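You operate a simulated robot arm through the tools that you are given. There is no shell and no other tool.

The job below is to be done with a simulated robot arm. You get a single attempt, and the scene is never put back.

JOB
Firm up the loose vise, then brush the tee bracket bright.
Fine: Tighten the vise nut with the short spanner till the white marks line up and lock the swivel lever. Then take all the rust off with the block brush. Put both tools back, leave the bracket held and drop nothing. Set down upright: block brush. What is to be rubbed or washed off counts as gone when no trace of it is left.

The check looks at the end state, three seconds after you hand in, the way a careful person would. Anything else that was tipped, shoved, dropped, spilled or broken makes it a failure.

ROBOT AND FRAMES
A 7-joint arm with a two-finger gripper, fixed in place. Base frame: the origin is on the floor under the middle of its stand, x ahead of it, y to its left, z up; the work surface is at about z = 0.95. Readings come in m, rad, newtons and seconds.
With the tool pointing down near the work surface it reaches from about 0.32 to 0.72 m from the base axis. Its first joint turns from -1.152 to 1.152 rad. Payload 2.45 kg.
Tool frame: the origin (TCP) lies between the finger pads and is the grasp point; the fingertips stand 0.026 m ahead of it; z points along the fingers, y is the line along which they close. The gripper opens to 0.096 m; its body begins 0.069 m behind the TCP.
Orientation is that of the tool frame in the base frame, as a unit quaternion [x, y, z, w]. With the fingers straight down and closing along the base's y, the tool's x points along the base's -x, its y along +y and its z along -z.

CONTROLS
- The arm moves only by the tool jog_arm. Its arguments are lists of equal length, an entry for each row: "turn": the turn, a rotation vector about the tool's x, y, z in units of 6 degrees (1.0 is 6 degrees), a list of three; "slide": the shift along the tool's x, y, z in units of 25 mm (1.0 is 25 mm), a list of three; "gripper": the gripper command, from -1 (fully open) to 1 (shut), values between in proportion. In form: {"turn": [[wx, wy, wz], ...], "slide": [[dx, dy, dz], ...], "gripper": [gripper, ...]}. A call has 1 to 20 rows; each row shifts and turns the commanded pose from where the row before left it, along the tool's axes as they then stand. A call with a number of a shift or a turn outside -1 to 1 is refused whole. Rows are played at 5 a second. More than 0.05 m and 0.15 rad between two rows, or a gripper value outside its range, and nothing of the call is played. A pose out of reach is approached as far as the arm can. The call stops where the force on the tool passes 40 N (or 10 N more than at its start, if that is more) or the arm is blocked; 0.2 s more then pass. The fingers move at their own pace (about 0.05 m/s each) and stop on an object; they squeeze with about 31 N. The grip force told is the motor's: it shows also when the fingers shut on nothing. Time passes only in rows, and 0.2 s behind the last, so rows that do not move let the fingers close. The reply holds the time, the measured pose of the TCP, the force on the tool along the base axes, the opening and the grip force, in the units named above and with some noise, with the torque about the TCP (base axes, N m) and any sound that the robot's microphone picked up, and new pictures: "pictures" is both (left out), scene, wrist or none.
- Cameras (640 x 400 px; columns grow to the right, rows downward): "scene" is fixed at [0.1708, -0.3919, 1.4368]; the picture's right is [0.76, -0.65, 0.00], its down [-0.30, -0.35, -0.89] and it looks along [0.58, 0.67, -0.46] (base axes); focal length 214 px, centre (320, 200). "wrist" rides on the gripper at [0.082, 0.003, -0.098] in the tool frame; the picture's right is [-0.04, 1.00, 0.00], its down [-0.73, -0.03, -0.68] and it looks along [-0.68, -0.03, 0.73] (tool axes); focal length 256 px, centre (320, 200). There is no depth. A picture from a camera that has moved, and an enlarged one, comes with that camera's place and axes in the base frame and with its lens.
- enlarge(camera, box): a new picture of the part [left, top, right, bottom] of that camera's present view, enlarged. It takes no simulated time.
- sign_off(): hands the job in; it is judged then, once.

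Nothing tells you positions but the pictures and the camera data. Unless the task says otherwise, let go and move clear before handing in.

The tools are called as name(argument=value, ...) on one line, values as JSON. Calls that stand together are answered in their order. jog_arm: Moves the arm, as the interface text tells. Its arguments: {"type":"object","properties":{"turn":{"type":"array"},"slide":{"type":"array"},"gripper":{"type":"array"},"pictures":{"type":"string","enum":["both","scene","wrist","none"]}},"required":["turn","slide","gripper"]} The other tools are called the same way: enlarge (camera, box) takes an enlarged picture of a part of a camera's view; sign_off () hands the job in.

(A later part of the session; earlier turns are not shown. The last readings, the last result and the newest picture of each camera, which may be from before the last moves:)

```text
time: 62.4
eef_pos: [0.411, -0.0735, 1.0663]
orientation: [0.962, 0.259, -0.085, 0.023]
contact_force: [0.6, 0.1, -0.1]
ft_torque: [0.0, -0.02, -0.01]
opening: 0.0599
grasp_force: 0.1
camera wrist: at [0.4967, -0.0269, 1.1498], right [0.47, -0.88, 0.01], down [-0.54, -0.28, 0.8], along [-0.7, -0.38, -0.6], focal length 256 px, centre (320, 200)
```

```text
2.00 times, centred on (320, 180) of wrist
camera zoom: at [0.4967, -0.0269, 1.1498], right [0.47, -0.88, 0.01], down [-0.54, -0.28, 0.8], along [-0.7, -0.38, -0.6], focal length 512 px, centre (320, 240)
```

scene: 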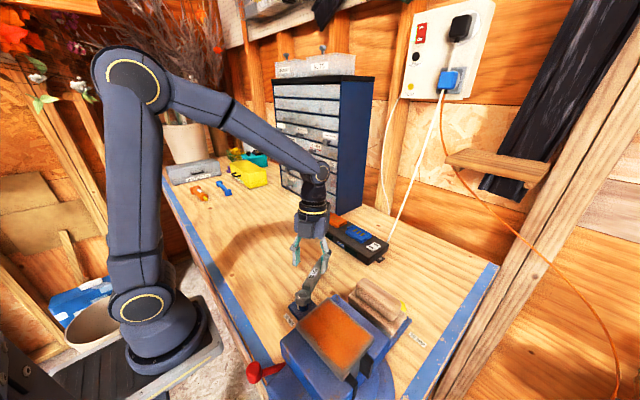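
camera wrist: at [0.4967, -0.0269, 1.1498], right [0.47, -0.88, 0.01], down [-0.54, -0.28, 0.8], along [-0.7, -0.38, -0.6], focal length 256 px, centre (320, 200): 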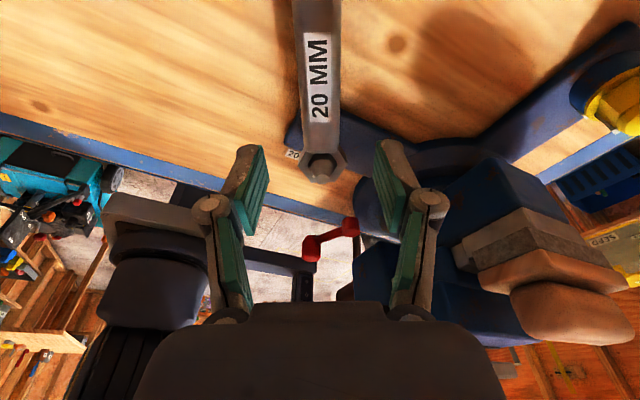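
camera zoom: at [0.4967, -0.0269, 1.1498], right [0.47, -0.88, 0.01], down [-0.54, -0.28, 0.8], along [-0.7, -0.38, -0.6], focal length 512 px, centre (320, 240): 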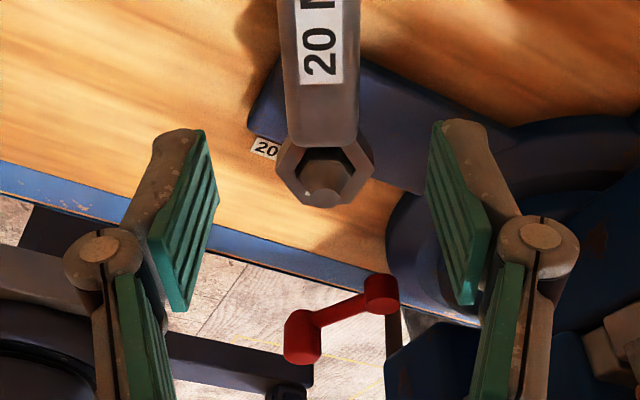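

The handle is centred between the fingers and slopes down about 14° outward. I'll match that pitch, descend to mid-handle and close.

jog_arm(turn=[[0, -0.67, 0], [0, 0, 0], [0, 0, 0], [0, 0, 0], [0, 0, 0], [0, 0, 0], [0, 0, 0]], slide=[[0, 0, 0], [0.151, 0.004, 0.566], [0.151, 0.004, 0.566], [0.151, 0.004, 0.566], [0.151, 0.004, 0.566], [0.151, 0.004, 0.566], [0, 0, 0]], gripper=[-0.25, -0.25, -0.25, -0.25, -0.25, -0.25, -0.25], pictures="both")

enlarge(camera="scene", box=[270, 240, 360, 320])

enlarge(camera="wrist", box=[200, 80, 440, 280])

```text
time: 64.0
eef_pos: [0.4157, -0.0722, 0.9944]
orientation: [0.958, 0.258, -0.118, 0.032]
contact_force: [0.4, -0.4, 1.4]
ft_torque: [-0.01, 0.02, 0.01]
opening: 0.0601
grasp_force: 0.0
camera wrist: at [0.5046, -0.0237, 1.0713], right [0.47, -0.88, 0.01], down [-0.49, -0.25, 0.84], along [-0.74, -0.4, -0.55], focal length 256 px, centre (320, 200)
```

scene: 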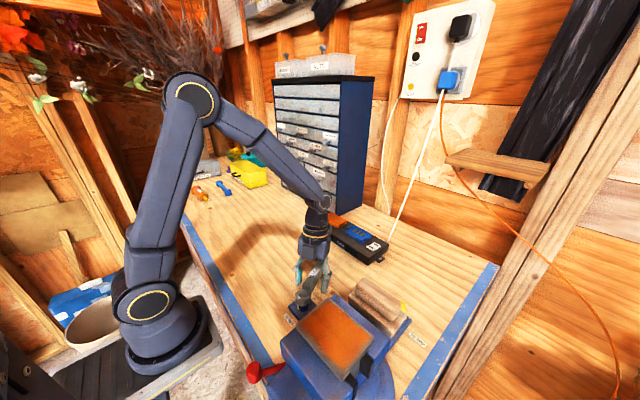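
wrist: 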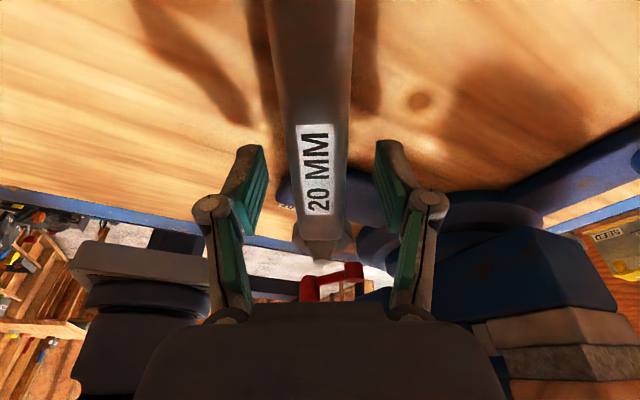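

```text
5.00 times, centred on (315, 280) of scene
camera zoom: at [0.1708, -0.3919, 1.4368], right [0.76, -0.65, 0.0], down [-0.3, -0.35, -0.89], along [0.58, 0.67, -0.46], focal length 1072 px, centre (345, -200)
```

zoom: 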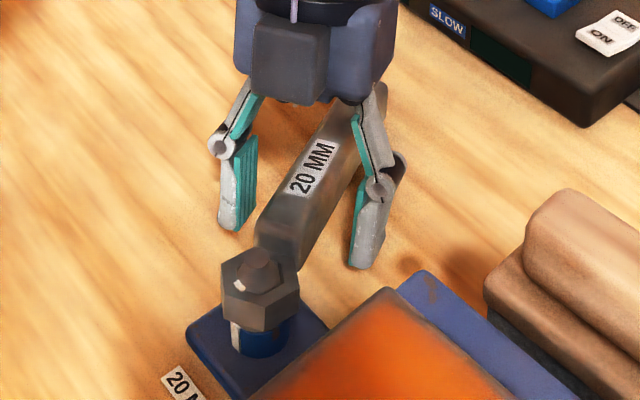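

```text
2.00 times, centred on (320, 180) of wrist
camera zoom: at [0.5046, -0.0237, 1.0713], right [0.47, -0.88, 0.01], down [-0.49, -0.25, 0.84], along [-0.74, -0.4, -0.55], focal length 512 px, centre (320, 240)
```

zoom: 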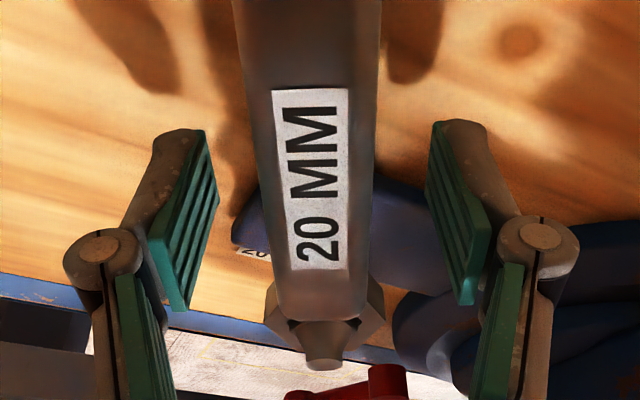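

The handle sits about 2–3 mm to one side. I'll centre on it and close.

jog_arm(turn=[[0, 0, 0], [0, 0, 0], [0, 0, 0], [0, 0, 0], [0, 0, 0], [0, 0, 0], [0, 0, 0]], slide=[[0, -0.09, 0], [0, 0, 0], [0, 0, 0], [0, 0, 0], [0, 0, 0], [0, 0, 0], [0, 0, 0]], gripper=[-0.25, 0, 0.3, 0.6, 1, 1, 1], pictures="both")

enlarge(camera="scene", box=[270, 240, 360, 320])

```text
time: 65.6
eef_pos: [0.415, -0.0712, 0.996]
orientation: [0.958, 0.258, -0.117, 0.032]
contact_force: [7.1, -7.6, 1.4]
ft_torque: [-0.06, 0.04, 0.43]
opening: 0.025
grasp_force: 31.1
camera wrist: at [0.5037, -0.0216, 1.0711], right [0.47, -0.88, 0.01], down [-0.49, -0.25, 0.84], along [-0.74, -0.4, -0.55], focal length 256 px, centre (320, 200)
```

scene: 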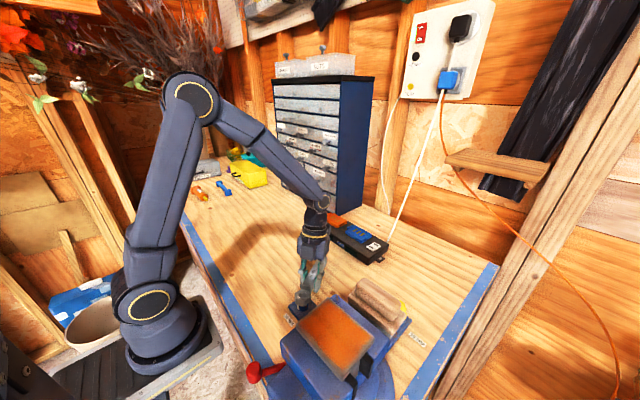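
wrist: 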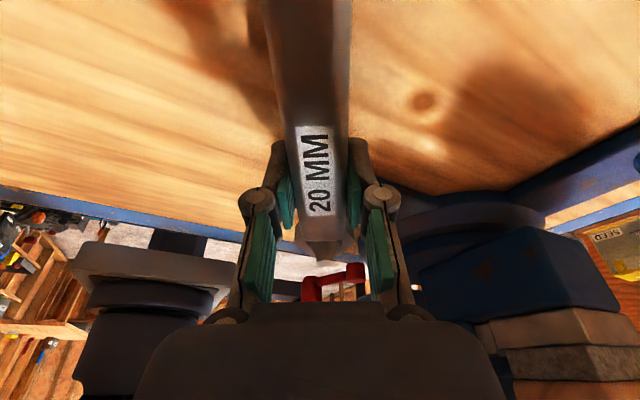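

```text
5.00 times, centred on (315, 280) of scene
camera zoom: at [0.171, -0.3921, 1.4367], right [0.76, -0.65, 0.0], down [-0.3, -0.35, -0.89], along [0.58, 0.67, -0.46], focal length 1072 px, centre (345, -200)
```

zoom: 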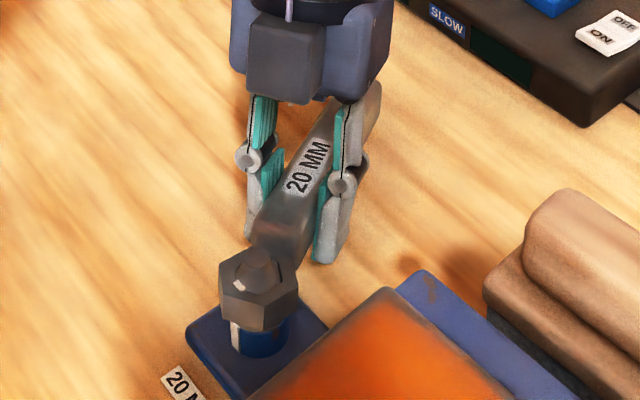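

Gripped again, with a small side load. I'll relieve it and level the spanner about the nut in small pitch steps.

jog_arm(turn=[[0, 0, 0], [0, 0.3333, 0], [0, 0.3333, 0], [0, 0.3333, 0], [0, 0.3333, 0], [0, 0, 0]], slide=[[0, 0.06, 0], [-0.008, 0, -0.084], [-0.008, 0, -0.084], [-0.008, 0, -0.084], [-0.008, 0, -0.084], [0, 0, 0]], gripper=[1, 1, 1, 1, 1, 1], pictures="none")

enlarge(camera="scene", box=[280, 265, 330, 315])

```text
time: 67.0
eef_pos: [0.4142, -0.0717, 1.0023]
orientation: [0.964, 0.26, -0.052, 0.014]
contact_force: [-6.0, -5.2, -1.4]
ft_torque: [-0.1, 0.06, 0.07]
opening: 0.0246
grasp_force: 30.9
```

```text
8.00 times, centred on (305, 290) of scene
camera zoom: at [0.1706, -0.392, 1.4367], right [0.76, -0.65, 0.0], down [-0.3, -0.35, -0.89], along [0.58, 0.67, -0.46], focal length 1716 px, centre (440, -520)
```

zoom: 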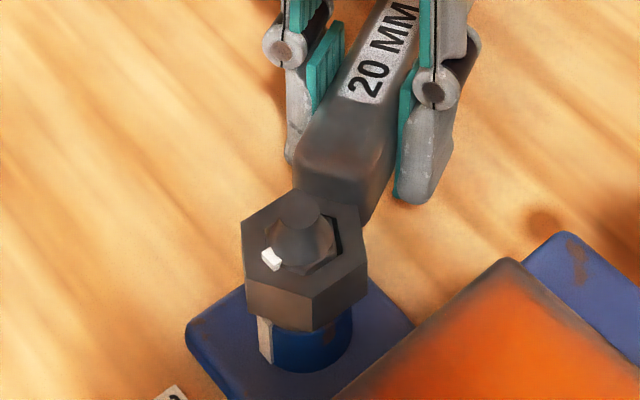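

jog_arm(turn=[[0, 0, 0], [0, 0.3333, 0], [0, 0.3333, 0], [0, 0.3333, 0], [0, 0, 0]], slide=[[-0.05, 0, 0], [-0.012, 0, -0.084], [-0.012, 0, -0.084], [-0.012, 0, -0.084], [0, 0, 0]], gripper=[1, 1, 1, 1, 1], pictures="none")

enlarge(camera="scene", box=[280, 265, 330, 315])

```text
time: 68.2
eef_pos: [0.4128, -0.072, 1.0077]
orientation: [0.966, 0.26, 0.0, -0.001]
contact_force: [-11.0, -7.6, -0.9]
ft_torque: [-0.14, 0.27, 0.02]
opening: 0.0248
grasp_force: 30.6
```

```text
8.00 times, centred on (305, 290) of scene
camera zoom: at [0.1705, -0.3921, 1.4367], right [0.76, -0.65, 0.0], down [-0.3, -0.35, -0.89], along [0.58, 0.67, -0.46], focal length 1716 px, centre (440, -520)
```

zoom: 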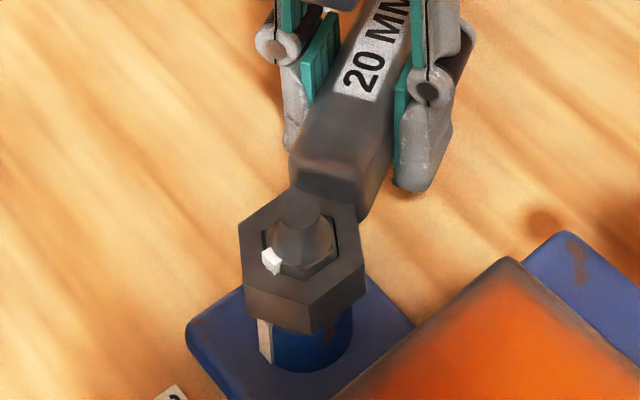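

The spanner is level. The remaining 13 N pull points along the handle toward the nut, so I'll move 2 mm inward to free it.

jog_arm(turn=[[0, 0, 0], [0, 0, 0]], slide=[[-0.07, 0, 0], [0, 0, 0]], gripper=[1, 1], pictures="none")

```text
time: 68.8
eef_pos: [0.4126, -0.0717, 1.0084]
orientation: [0.966, 0.259, 0.001, 0.001]
contact_force: [-1.2, -0.7, -1.5]
ft_torque: [-0.05, 0.0, 0.01]
opening: 0.0249
grasp_force: 31.3
```

The load is gone. Now I'll lift slowly and watch the force.

jog_arm(turn=[[0, 0, 0], [0, 0, 0], [0, 0, 0]], slide=[[0, 0, -0.1], [0, 0, -0.1], [0, 0, 0]], gripper=[1, 1, 1], pictures="none")

enlarge(camera="scene", box=[280, 265, 330, 315])

```text
time: 69.6
eef_pos: [0.4102, -0.0726, 1.014]
orientation: [0.966, 0.26, -0.001, 0.0]
contact_force: [-0.2, 0.3, -1.4]
ft_torque: [-0.06, 0.05, 0.0]
opening: 0.0251
grasp_force: 31.3
```

```text
8.00 times, centred on (305, 290) of scene
camera zoom: at [0.1708, -0.3919, 1.4368], right [0.76, -0.65, 0.0], down [-0.3, -0.35, -0.89], along [0.58, 0.67, -0.46], focal length 1716 px, centre (440, -520)
```

zoom: 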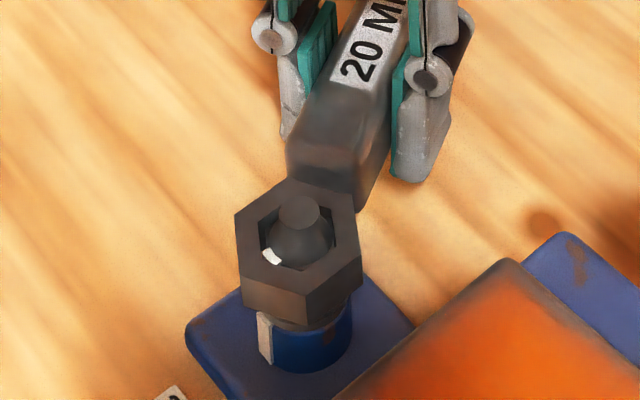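

The ring rises freely with no load. I'll keep lifting in small steps until it clears the stud.

jog_arm(turn=[[0, 0, 0], [0, 0, 0], [0, 0, 0], [0, 0, 0], [0, 0, 0], [0, 0, 0]], slide=[[0, 0, -0.12], [0, 0, -0.12], [0, 0, -0.15], [0, 0, -0.15], [0, 0, -0.15], [0, 0, 0]], gripper=[1, 1, 1, 1, 1, 1], pictures="none")

enlarge(camera="scene", box=[280, 260, 330, 315])

```text
time: 71.0
eef_pos: [0.4115, -0.0733, 1.032]
orientation: [0.966, 0.26, 0.0, 0.0]
contact_force: [-0.3, -0.2, -1.0]
ft_torque: [0.0, 0.01, 0.04]
opening: 0.0246
grasp_force: 30.8
```

```text
7.27 times, centred on (305, 288) of scene
camera zoom: at [0.1708, -0.3919, 1.4368], right [0.76, -0.65, 0.0], down [-0.3, -0.35, -0.89], along [0.58, 0.67, -0.46], focal length 1560 px, centre (429, -436)
```

zoom: 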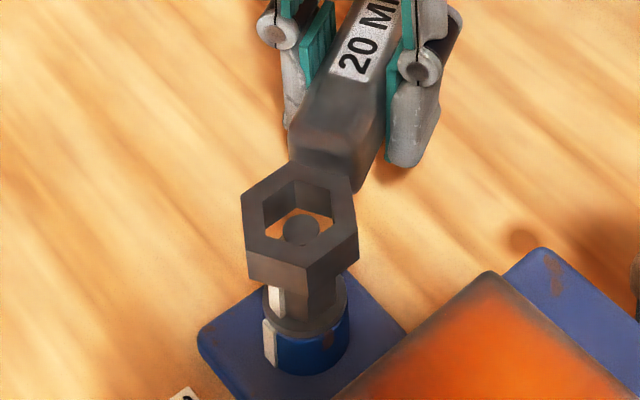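

The ring is past the hex and the two white marks now show in line. I'll lift the rest of the way and check the marks in the open.

jog_arm(turn=[[0, 0, 0], [0, 0, 0], [0, 0, 0], [0, 0, 0], [0, 0, 0]], slide=[[0, 0, -0.5], [0, 0, -0.6], [0, 0, -0.7], [0, 0, -0.7], [0, 0, 0]], gripper=[1, 1, 1, 1, 1], pictures="both")

enlarge(camera="scene", box=[292, 282, 318, 316])

enlarge(camera="scene", box=[270, 220, 360, 320])

```text
time: 72.2
eef_pos: [0.4109, -0.0732, 1.0957]
orientation: [0.966, 0.259, -0.001, 0.001]
contact_force: [0.2, 0.5, -0.6]
ft_torque: [-0.01, 0.04, -0.02]
opening: 0.0249
grasp_force: 31.2
camera wrist: at [0.4832, -0.0345, 1.1938], right [0.47, -0.88, 0.0], down [-0.65, -0.34, 0.68], along [-0.6, -0.32, -0.73], focal length 256 px, centre (320, 200)
```

scene: 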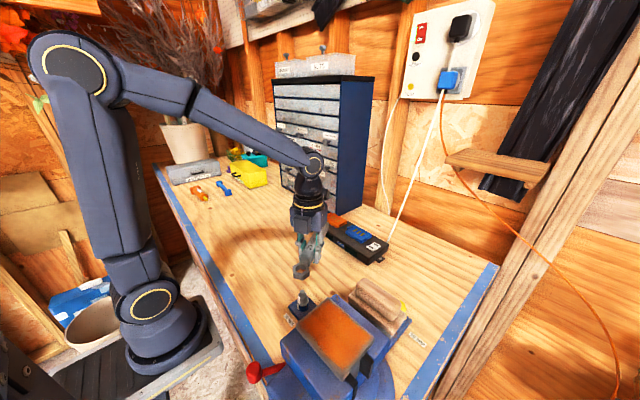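
wrist: 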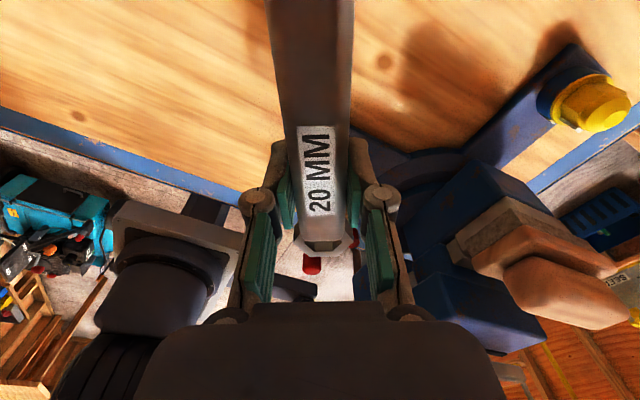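

```text
11.76 times, centred on (305, 299) of scene
camera zoom: at [0.1708, -0.3919, 1.4368], right [0.76, -0.65, 0.0], down [-0.3, -0.35, -0.89], along [0.58, 0.67, -0.46], focal length 2523 px, centre (496, -965)
```

zoom: 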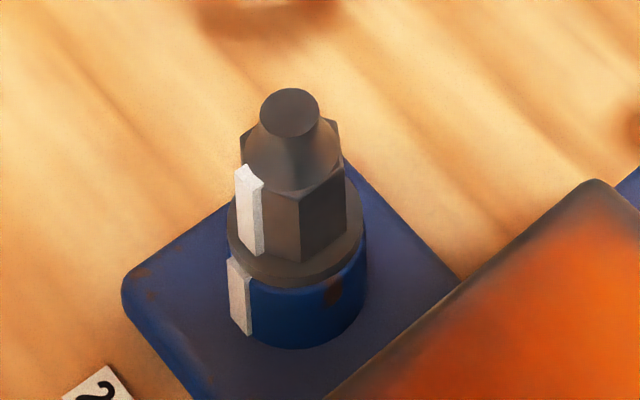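

```text
4.00 times, centred on (315, 270) of scene
camera zoom: at [0.1708, -0.3919, 1.4368], right [0.76, -0.65, 0.0], down [-0.3, -0.35, -0.89], along [0.58, 0.67, -0.46], focal length 858 px, centre (340, -80)
```

zoom: 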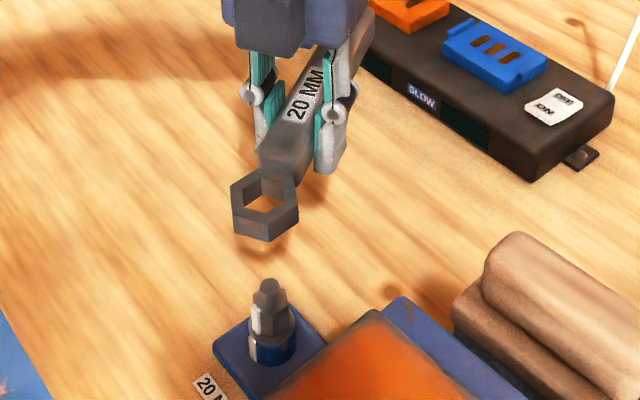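

The spanner is off cleanly and held level. Before putting it away I'll check the marks once more from the -x side with the wrist camera, keeping the spanner in hand in case it needs another nudge.

jog_arm(turn=[[0, 0, -1], [0, 0, -1], [0, 0, -1], [0, 0, -1], [0, 0, -1], [0, 0, -1], [0, 0, -1], [0, 0, -1], [0, 0, -1], [0, 0, -1], [0, 0, -1], [0, 0, -1], [0, 0, -1], [0, 0, -1], [0, 0, -1], [0, 0, -1], [0, 0, -1], [0, 0, -1], [0, 0, -1], [0, 0, -1]], slide=[[0, 0, -0.1], [0, 0, -0.1], [0, 0, -0.1], [0, 0, -0.1], [0, 0, 0], [0, 0, 0], [0, 0, 0], [0, 0, 0], [0, 0, 0], [0, 0, 0], [0, 0, 0], [0, 0, 0], [0, 0, 0], [0, 0, 0], [0, 0, 0], [0, 0, 0], [0, 0, 0], [0, 0, 0], [0, 0, 0], [0, 0, 0]], gripper=[1, 1, 1, 1, 1, 1, 1, 1, 1, 1, 1, 1, 1, 1, 1, 1, 1, 1, 1, 1], pictures="none")

jog_arm(turn=[[0, 0, -1], [0, 0, -1], [0, 0, -1], [0, 0, -1], [0, 0, -1], [0, 0, 0], [0, 0, 0], [0, 0, 0], [0, 0, 0]], slide=[[0, 0, 0], [0, 0, 0], [0, 0, 0], [0, 0, 0], [0, 0, 0], [0.667, 0.64, -0.1], [0.667, 0.64, -0.1], [0.667, 0.64, -0.1], [0, 0, 0]], gripper=[1, 1, 1, 1, 1, 1, 1, 1, 1], pictures="both")

enlarge(camera="wrist", box=[205, 60, 275, 130])

```text
time: 76.4
eef_pos: [0.4111, -0.0717, 1.1051]
orientation: [0.257, 0.966, 0.0, 0.0]
contact_force: [-0.2, 0.3, -0.8]
ft_torque: [-0.04, -0.05, -0.01]
opening: 0.0247
grasp_force: 31.3
```

```text
time: 78.4
eef_pos: [0.3578, -0.0228, 1.1132]
orientation: [-0.001, 1.0, -0.001, -0.001]
contact_force: [-0.4, -0.6, -0.8]
ft_torque: [0.0, -0.03, -0.01]
opening: 0.0247
grasp_force: 31.3
camera wrist: at [0.2765, -0.0189, 1.2108], right [0.04, 1.0, 0.0], down [0.73, -0.03, 0.68], along [0.68, -0.03, -0.74], focal length 256 px, centre (320, 200)
```

scene: 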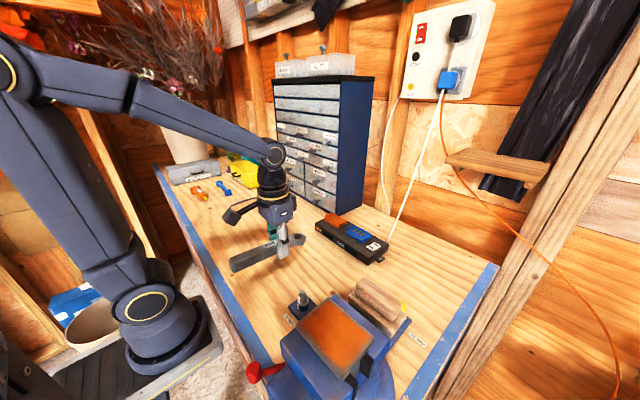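
wrist: 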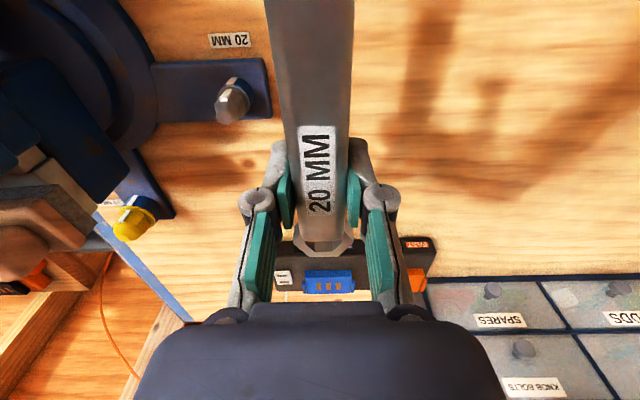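

```text
5.71 times, centred on (240, 95) of wrist
camera zoom: at [0.2765, -0.0189, 1.2108], right [0.04, 1.0, 0.0], down [0.73, -0.03, 0.68], along [0.68, -0.03, -0.74], focal length 1463 px, centre (777, 800)
```

zoom: 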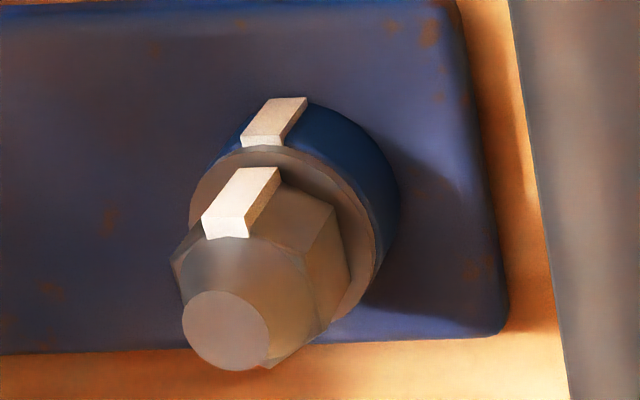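

From this side the nut mark and collar mark are exactly in line, so the nut is done. My grip is near the head, too far out to reach the spanner's home, so I'll set it on clear bench at about (0.45, 0.0) and regrasp further back.

jog_arm(turn=[[0, 0, 0], [0, 0, 0], [0, 0, 0], [0, 0, 0], [0, 0, 0], [0, 0, 0], [0, 0, 0]], slide=[[-0.615, 0.152, 0.72], [-0.615, 0.152, 0.72], [-0.615, 0.152, 0.72], [-0.615, 0.152, 0.72], [-0.615, 0.152, 0.72], [-0.615, 0.152, 0.72], [0, 0, 0]], gripper=[1, 1, 1, 1, 1, 1, 1], pictures="both")

enlarge(camera="scene", box=[260, 200, 360, 280])

```text
time: 80.0
eef_pos: [0.4545, -0.0018, 1.003]
orientation: [-0.001, 1.0, 0.0, 0.0]
contact_force: [0.2, -0.1, -1.0]
ft_torque: [-0.01, -0.03, 0.01]
opening: 0.0248
grasp_force: 31.5
camera wrist: at [0.3714, 0.001, 1.1018], right [0.04, 1.0, 0.0], down [0.73, -0.03, 0.68], along [0.68, -0.03, -0.73], focal length 256 px, centre (320, 200)
```

scene: 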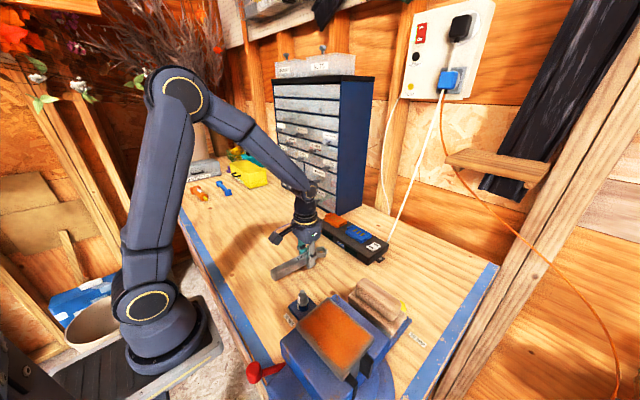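
wrist: 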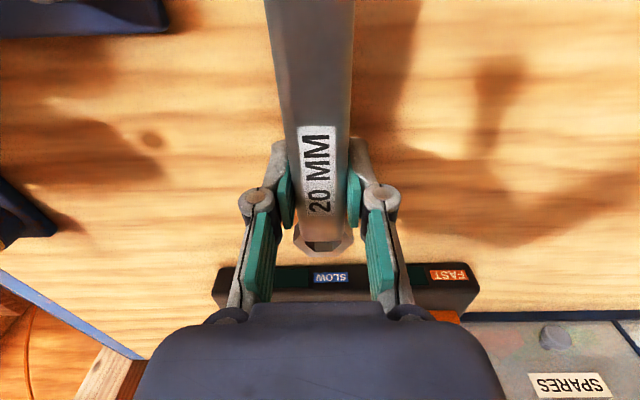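

```text
5.00 times, centred on (310, 240) of scene
camera zoom: at [0.1708, -0.3919, 1.4368], right [0.76, -0.65, 0.0], down [-0.3, -0.35, -0.89], along [0.58, 0.67, -0.46], focal length 1072 px, centre (370, 0)
```

zoom: 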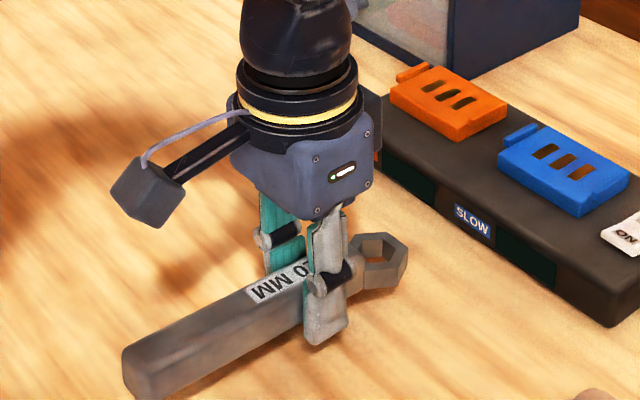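

jog_arm(turn=[[0, 0, 0], [0, 0, 0], [0, 0, 0], [0, 0, 0], [0, 0, 0]], slide=[[0, 0, 0.3], [0, 0, 0.3], [0, 0, 0.2], [0, 0, 0.14], [0, 0, 0]], gripper=[1, 1, 1, 1, 1], pictures="none")

enlarge(camera="scene", box=[260, 200, 360, 280])

```text
time: 81.2
eef_pos: [0.4525, -0.0023, 0.9788]
orientation: [-0.002, 1.0, -0.001, -0.001]
contact_force: [0.3, 0.6, -1.4]
ft_torque: [-0.05, -0.05, -0.02]
opening: 0.0245
grasp_force: 31.3
```

```text
5.00 times, centred on (310, 240) of scene
camera zoom: at [0.1708, -0.3919, 1.4368], right [0.76, -0.65, 0.0], down [-0.3, -0.35, -0.89], along [0.58, 0.67, -0.46], focal length 1072 px, centre (370, 0)
```

zoom: 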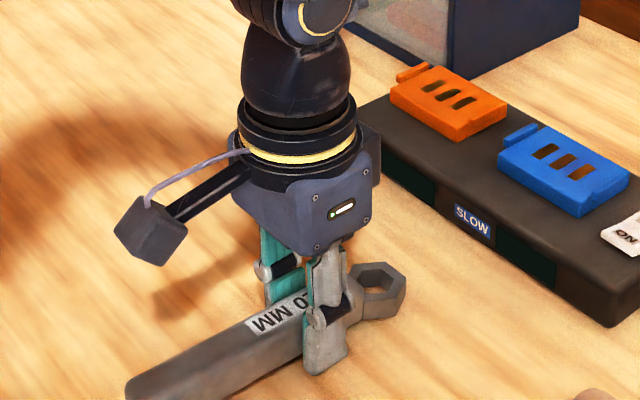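

jog_arm(turn=[[0, 0, 0], [0, 0, 0], [0, 0, 0]], slide=[[0, 0, 0.04], [0, 0, 0.04], [0, 0, 0]], gripper=[1, 1, 1], pictures="none")

enlarge(camera="scene", box=[260, 230, 340, 290])

```text
time: 82.0
eef_pos: [0.4539, -0.0024, 0.9782]
orientation: [-0.001, 1.0, 0.0, 0.0]
contact_force: [0.1, -0.2, -0.7]
ft_torque: [-0.03, -0.04, 0.0]
opening: 0.025
grasp_force: 30.9
```

```text
6.67 times, centred on (300, 260) of scene
camera zoom: at [0.1708, -0.3919, 1.4368], right [0.76, -0.65, 0.0], down [-0.3, -0.35, -0.89], along [0.58, 0.67, -0.46], focal length 1430 px, centre (453, -200)
```

zoom: 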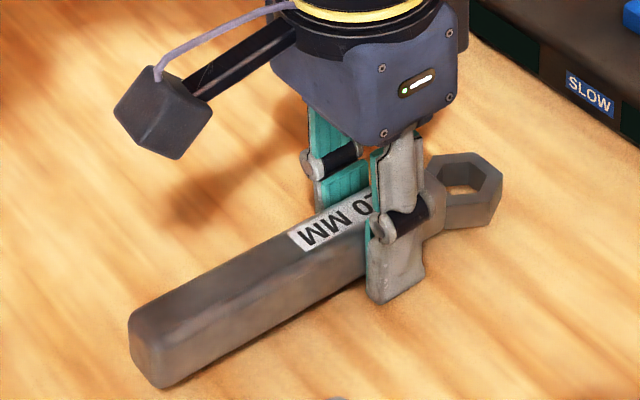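

Nearly down, with no contact felt yet. I'll go 1 mm lower, then release in very small opening steps so it settles gently.

jog_arm(turn=[[0, 0, 0], [0, 0, 0], [0, 0, 0], [0, 0, 0], [0, 0, 0], [0, 0, 0], [0, 0, 0], [0, 0, 0], [0, 0, 0], [0, 0, 0]], slide=[[0, 0, 0.04], [0, 0, 0], [0, 0, 0], [0, 0, 0], [0, 0, 0], [0, 0, 0], [0, 0, 0], [0, 0, 0], [0, 0, 0], [0, 0, 0]], gripper=[1, 0.6, 0.54, 0.52, 0.5, 0.49, 0.48, 0.47, 0.46, 0.45], pictures="none")

enlarge(camera="scene", box=[260, 230, 340, 290])

```text
time: 84.2
eef_pos: [0.4527, -0.0024, 0.9771]
orientation: [-0.001, 1.0, 0.0, 0.001]
contact_force: [-0.9, -0.5, 0.2]
ft_torque: [0.02, 0.0, 0.0]
opening: 0.0266
grasp_force: 0.0
```

```text
6.67 times, centred on (300, 260) of scene
camera zoom: at [0.1708, -0.3919, 1.4368], right [0.76, -0.65, 0.0], down [-0.3, -0.35, -0.89], along [0.58, 0.67, -0.46], focal length 1430 px, centre (453, -200)
```

zoom: 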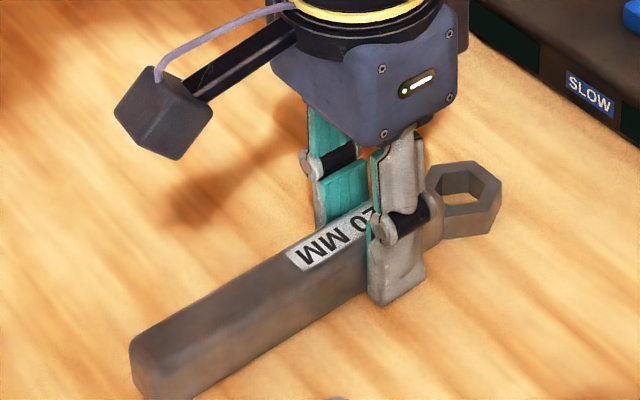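

The spanner lies flat on the bench. I'll open, raise 3 mm and slide back along the handle by 48 mm to the original grip point.

jog_arm(turn=[[0, 0, 0], [0, 0, 0], [0, 0, 0], [0, 0, 0], [0, 0, 0], [0, 0, 0], [0, 0, 0]], slide=[[0, 0, 0], [0, 0, -0.12], [0.48, 0, 0], [0.48, 0, 0], [0.48, 0, 0], [0.48, 0, 0], [0, 0, 0]], gripper=[-0.25, -0.25, -0.25, -0.25, -0.25, -0.25, -0.25], pictures="both")

enlarge(camera="wrist", box=[200, 0, 440, 280])

```text
time: 85.8
eef_pos: [0.4046, -0.003, 0.9794]
orientation: [-0.001, 1.0, 0.0, 0.0]
contact_force: [0.0, -0.1, 0.3]
ft_torque: [-0.01, 0.02, -0.01]
opening: 0.0596
grasp_force: 0.0
camera wrist: at [0.3218, 0.0008, 1.0781], right [0.04, 1.0, 0.0], down [0.73, -0.03, 0.68], along [0.68, -0.03, -0.73], focal length 256 px, centre (320, 200)
```

scene: 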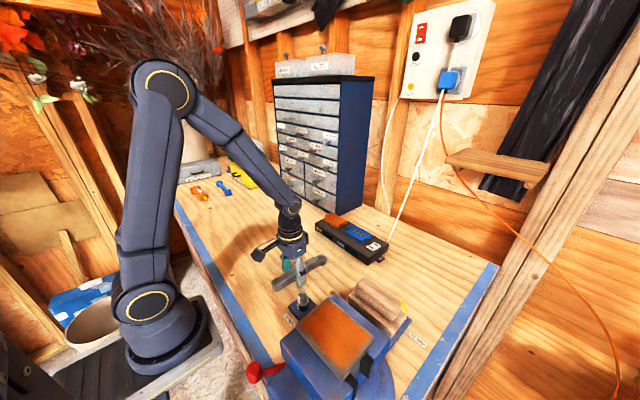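
wrist: 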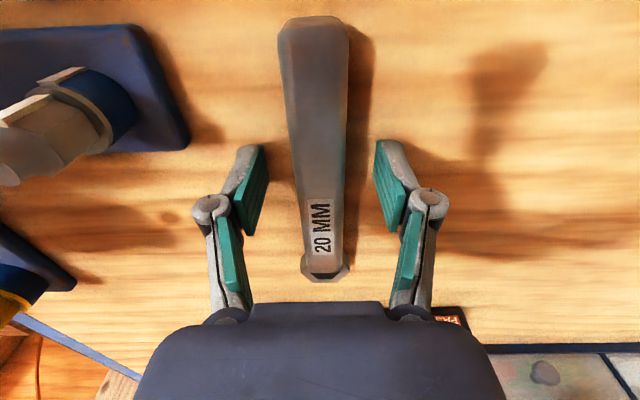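

```text
1.43 times, centred on (320, 140) of wrist
camera zoom: at [0.3218, 0.0008, 1.0781], right [0.04, 1.0, 0.0], down [0.73, -0.03, 0.68], along [0.68, -0.03, -0.73], focal length 366 px, centre (320, 286)
```

zoom: 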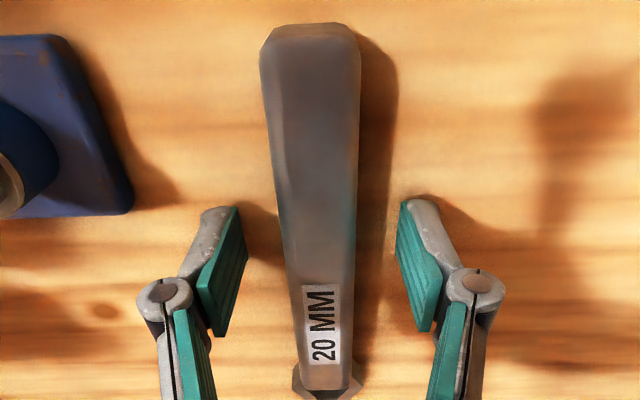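

The grip position matches the original almost exactly. Closing and lifting.

jog_arm(turn=[[0, 0, 0], [0, 0, 0], [0, 0, 0], [0, 0, 0], [0, 0, 0], [0, 0, 0], [0, 0, 0], [0, 0, 0], [0, 0, 0], [0, 0, 0]], slide=[[0, 0, 0], [0, 0, 0], [0, 0, 0], [0, 0, 0], [0, 0, 0], [0, 0, -0.4], [0, 0, -0.8], [0, 0, -0.9], [0, 0, -0.9], [0, 0, 0]], gripper=[0.2, 0.6, 1, 1, 1, 1, 1, 1, 1, 1], pictures="both")

```text
time: 88.0
eef_pos: [0.406, -0.002, 1.0543]
orientation: [-0.002, 1.0, 0.0, 0.001]
contact_force: [-0.5, 0.1, -0.5]
ft_torque: [-0.01, 0.0, 0.03]
opening: 0.0253
grasp_force: 31.1
camera wrist: at [0.3244, 0.0014, 1.1526], right [0.04, 1.0, 0.0], down [0.73, -0.03, 0.68], along [0.68, -0.03, -0.73], focal length 256 px, centre (320, 200)
```

scene: 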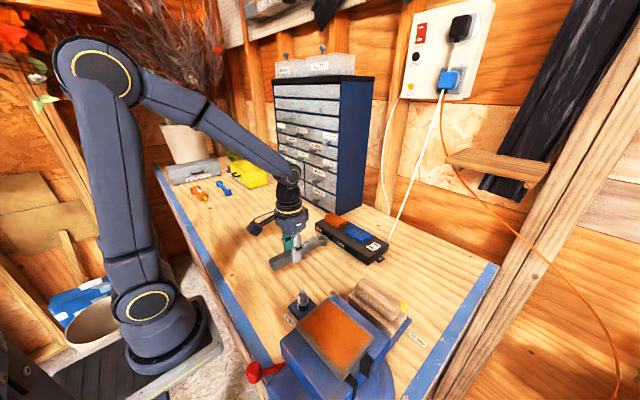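
wrist: 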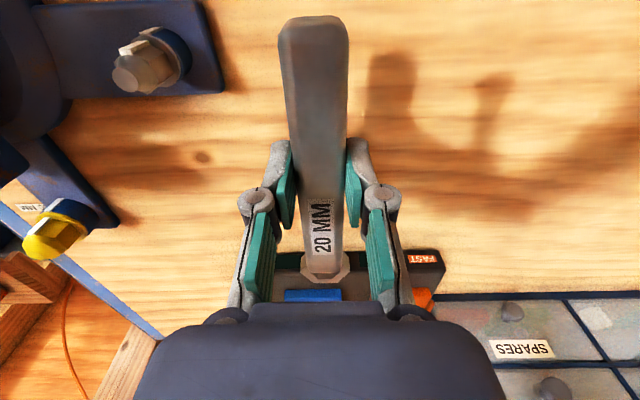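

I'm holding it as at first. I'll return along the reverse of the earlier path to above its home spot.

jog_arm(turn=[[0, 0, -0.47], [0, 0, 0], [0, 0, 0], [0, 0, 0], [0, 0, 0], [0, 0, 0], [0, 0, 0], [0, 0, 0], [0, 0, 0], [0, 0, 0], [0, 0, 0], [0, 0, 0], [0, 0, 0], [0, 0, 0], [0, 0, 0], [0, 0, 0], [0, 0, 0], [0, 0, 0], [0, 0, 0]], slide=[[0, 0, 0], [-0.56, 0.013, -0.613], [-0.56, 0.013, -0.613], [-0.56, 0.013, -0.613], [-0.547, -0.644, 0.229], [-0.547, -0.644, 0.229], [-0.547, -0.644, 0.229], [-0.547, -0.644, 0.229], [-0.547, -0.644, 0.229], [-0.547, -0.644, 0.229], [-0.547, -0.644, 0.229], [-0.547, -0.644, 0.229], [-0.547, -0.644, 0.229], [-0.547, -0.644, 0.229], [-0.547, -0.644, 0.229], [-0.547, -0.644, 0.229], [-0.547, -0.644, 0.229], [-0.547, -0.644, 0.229], [0, 0, 0]], gripper=[1, 1, 1, 1, 1, 1, 1, 1, 1, 1, 1, 1, 1, 1, 1, 1, 1, 1, 1], pictures="both")

```text
time: 92.0
eef_pos: [0.6491, -0.2136, 1.0215]
orientation: [-0.024, 1.0, 0.0, -0.001]
contact_force: [-0.4, 0.0, -1.1]
ft_torque: [-0.02, 0.03, 0.0]
opening: 0.0252
grasp_force: 31.2
camera wrist: at [0.5679, -0.2144, 1.121], right [-0.01, 1.0, 0.0], down [0.73, 0.01, 0.68], along [0.68, 0.01, -0.73], focal length 256 px, centre (320, 200)
```

scene: 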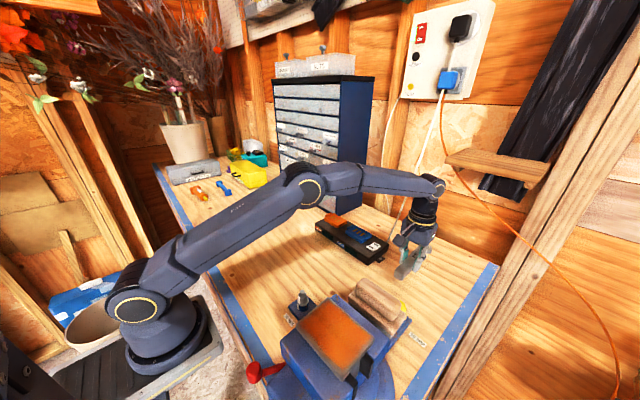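
wrist: 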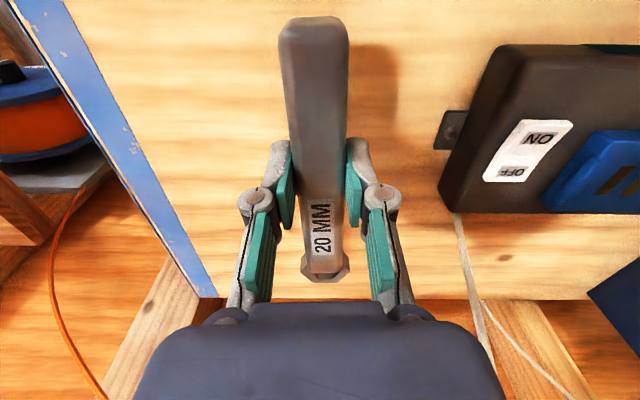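

jog_arm(turn=[[0, 0, 0], [0, 0, 0], [0, 0, 0], [0, 0, 0], [0, 0, 0]], slide=[[-0.02, -0.03, 0.5], [-0.02, -0.03, 0.5], [0, 0, 0.4], [0, 0, 0.2], [0, 0, 0]], gripper=[1, 1, 1, 1, 1], pictures="none")

jog_arm(turn=[[0, 0, 0], [0, 0, 0], [0, 0, 0]], slide=[[0, 0, 0.04], [0, 0, 0.03], [0, 0, 0]], gripper=[1, 1, 1], pictures="none")

enlarge(camera="scene", box=[380, 225, 450, 295])

```text
time: 93.2
eef_pos: [0.6513, -0.2148, 0.9798]
orientation: [-0.024, 1.0, 0.001, -0.001]
contact_force: [-0.5, -0.2, -1.1]
ft_torque: [-0.01, 0.03, 0.04]
opening: 0.0255
grasp_force: 30.6
```

```text
time: 94.0
eef_pos: [0.6507, -0.2157, 0.9788]
orientation: [-0.025, 1.0, 0.0, 0.0]
contact_force: [0.3, 0.1, -0.5]
ft_torque: [-0.02, -0.02, 0.03]
opening: 0.0254
grasp_force: 31.0
```

```text
5.71 times, centred on (415, 260) of scene
camera zoom: at [0.1708, -0.3919, 1.4368], right [0.76, -0.65, 0.0], down [-0.3, -0.35, -0.89], along [0.58, 0.67, -0.46], focal length 1226 px, centre (-223, -143)
```

zoom: 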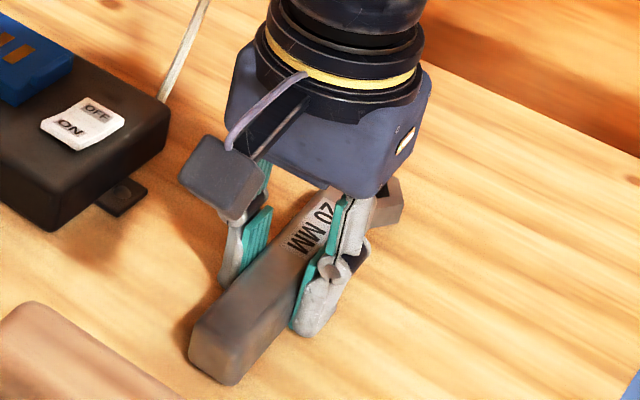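

jog_arm(turn=[[0, 0, 0], [0, 0, 0], [0, 0, 0]], slide=[[0, 0, 0.04], [0, 0, 0.02], [0, 0, 0]], gripper=[1, 1, 1], pictures="none")

```text
time: 94.8
eef_pos: [0.6515, -0.215, 0.98]
orientation: [-0.025, 1.0, 0.0, 0.001]
contact_force: [-0.2, 0.0, 7.9]
ft_torque: [0.03, 0.34, 0.03]
opening: 0.0252
grasp_force: 31.2
```

The spanner has touched the bench (8 N). Now I'll release and back off straight up.

jog_arm(turn=[[0, 0, 0], [0, 0, 0], [0, 0, 0], [0, 0, 0], [0, 0, 0], [0, 0, 0], [0, 0, 0], [0, 0, 0], [0, 0, 0], [0, 0, 0], [0, 0, 0]], slide=[[0, 0, -0.03], [0, 0, 0], [0, 0, 0], [0, 0, 0], [0, 0, 0], [0, 0, 0], [0, 0, -0.4], [0, 0, -0.6], [0, 0, -0.8], [0, 0, -0.8], [0, 0, 0]], gripper=[0.6, 0.5, 0.45, 0.2, -0.25, -0.25, -0.25, -0.25, -0.25, -0.25, -0.25], pictures="both")

enlarge(camera="scene", box=[370, 225, 450, 295])

```text
time: 97.2
eef_pos: [0.6495, -0.2156, 1.0444]
orientation: [-0.025, 1.0, 0.001, -0.001]
contact_force: [-0.2, 0.1, -0.6]
ft_torque: [-0.03, 0.02, 0.02]
opening: 0.06
grasp_force: 0.0
camera wrist: at [0.5674, -0.2164, 1.1427], right [-0.01, 1.0, 0.0], down [0.73, 0.01, 0.68], along [0.68, 0.01, -0.73], focal length 256 px, centre (320, 200)
```

scene: 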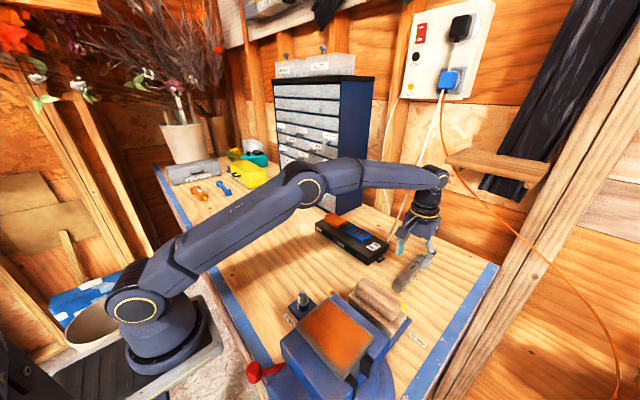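
wrist: 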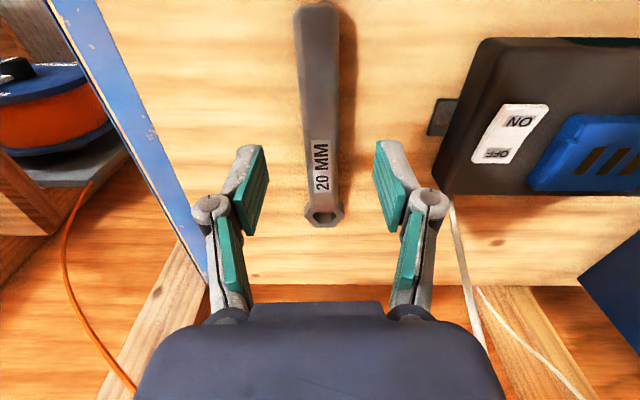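

```text
5.71 times, centred on (410, 260) of scene
camera zoom: at [0.1708, -0.3919, 1.4368], right [0.76, -0.65, 0.0], down [-0.3, -0.35, -0.89], along [0.58, 0.67, -0.46], focal length 1226 px, centre (-194, -143)
```

zoom: 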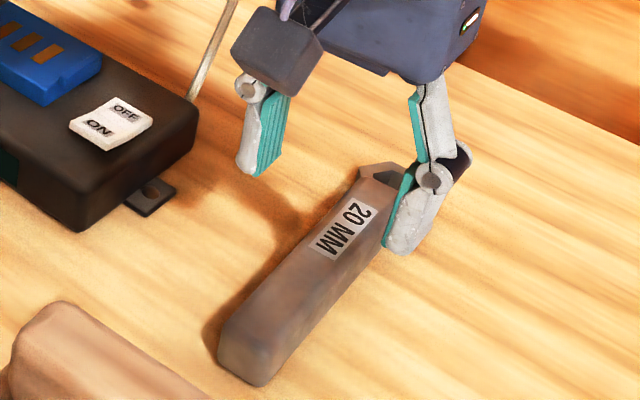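

The spanner is home and the arm is clear. Next is the lever: I'll move inward and up to a pose that shows the lever and the gap beside it.

jog_arm(turn=[[0, 0, 0], [0, 0, 0], [0, 0, 0], [0, 0, 0], [0, 0, 0], [0, 0, 0], [0, 0, 0], [0, 0, 0], [0, 0, 0], [0, 0, 0], [0, 0, 0.47], [0, 0, 0], [0, 0, 0], [0, 0, 0], [0, 0, 0], [0, 0, 0]], slide=[[0, 0, -0.5], [0.852, 0.775, -0.4], [0.852, 0.775, -0.4], [0.852, 0.775, -0.4], [0.852, 0.775, -0.4], [0.852, 0.775, -0.4], [0.852, 0.775, -0.4], [0.852, 0.775, -0.4], [0.852, 0.775, -0.4], [0.852, 0.775, -0.4], [0, 0, 0], [0.8, -0.3, -0.4], [0.8, -0.3, -0.4], [0.8, -0.3, -0.4], [0.8, -0.3, -0.4], [0, 0, 0]], gripper=[-0.25, -0.25, -0.25, -0.25, -0.25, 0, 0.5, 1, 1, 1, 1, 1, 1, 1, 1, 1], pictures="both")

enlarge(camera="scene", box=[370, 225, 450, 295])

```text
time: 100.6
eef_pos: [0.3721, -0.0818, 1.1836]
orientation: [0.0, 1.0, -0.001, -0.001]
contact_force: [-0.2, 0.0, 0.8]
ft_torque: [0.01, 0.0, 0.01]
opening: 0.0
grasp_force: 28.5
camera wrist: at [0.2898, -0.0786, 1.2824], right [0.04, 1.0, 0.0], down [0.73, -0.03, 0.68], along [0.68, -0.03, -0.73], focal length 256 px, centre (320, 200)
```

scene: 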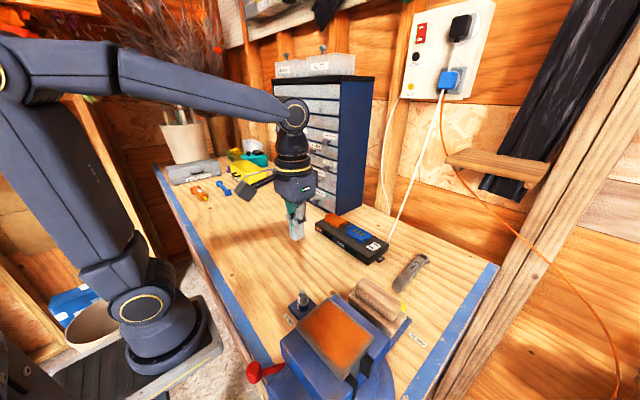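
wrist: 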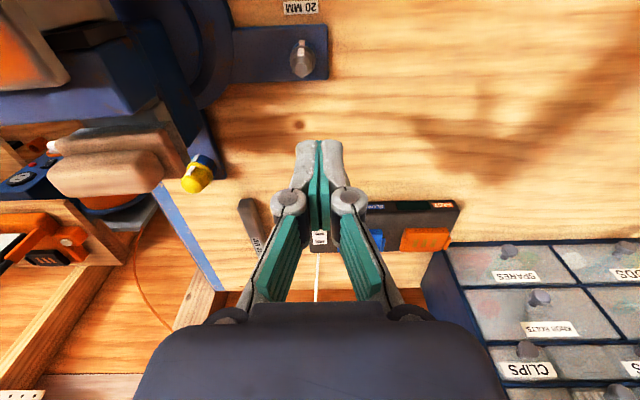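

```text
5.71 times, centred on (410, 260) of scene
camera zoom: at [0.1708, -0.3919, 1.4368], right [0.76, -0.65, 0.0], down [-0.3, -0.35, -0.89], along [0.58, 0.67, -0.46], focal length 1226 px, centre (-194, -143)
```

zoom: 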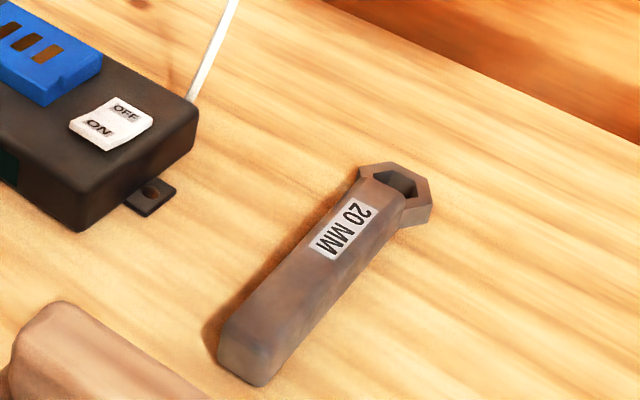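

The spanner rests as it did at the start. Next I'll tilt the closed gripper so the fingers point back and toward -y, which also aims the camera down at the lever.

jog_arm(turn=[[0, 1, 0], [0, 1, 0], [0, 1, 0], [0, 1, 0], [0, 1, 0], [0, 0, 0]], slide=[[0, 0, 0], [0, 0, 0], [0, 0, 0], [0, 0, 0], [0, 0, 0], [0, 0, 0]], gripper=[1, 1, 1, 1, 1, 1], pictures="none")

jog_arm(turn=[[0.83, 0, 0], [0.83, 0, 0], [0.83, 0, 0], [0.83, 0, 0], [0, 0, 0]], slide=[[0, 0, 0], [0, 0, 0], [0, 0, 0], [0, 0, 0], [0, 0, 0]], gripper=[1, 1, 1, 1, 1], pictures="both")

```text
time: 102.0
eef_pos: [0.3721, -0.082, 1.1863]
orientation: [0.0, 0.966, 0.0, -0.26]
contact_force: [-0.3, 0.1, -0.3]
ft_torque: [-0.03, 0.02, -0.03]
opening: 0.0001
grasp_force: 28.3
```

```text
time: 103.2
eef_pos: [0.3715, -0.0824, 1.1849]
orientation: [-0.046, 0.951, -0.169, -0.254]
contact_force: [0.2, 0.2, 0.3]
ft_torque: [0.01, 0.01, 0.0]
opening: 0.0
grasp_force: 28.4
camera wrist: at [0.3455, -0.0448, 1.3063], right [-0.14, 0.94, -0.32], down [0.96, 0.21, 0.19], along [0.25, -0.28, -0.93], focal length 256 px, centre (320, 200)
```

scene: 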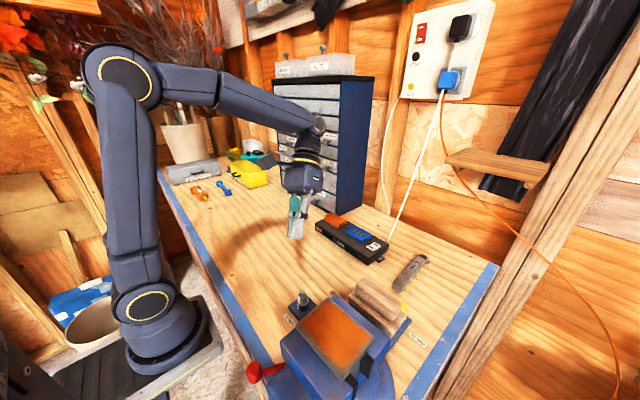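
wrist: 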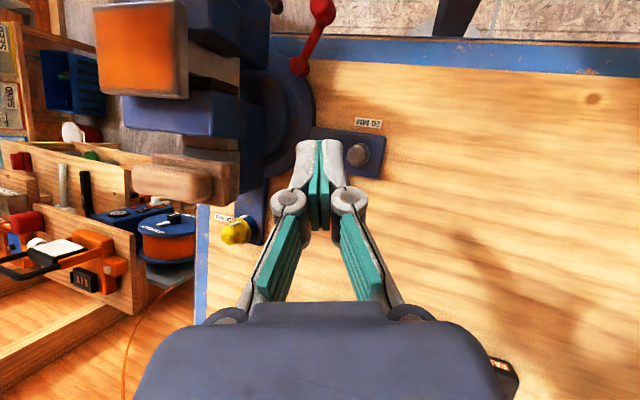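

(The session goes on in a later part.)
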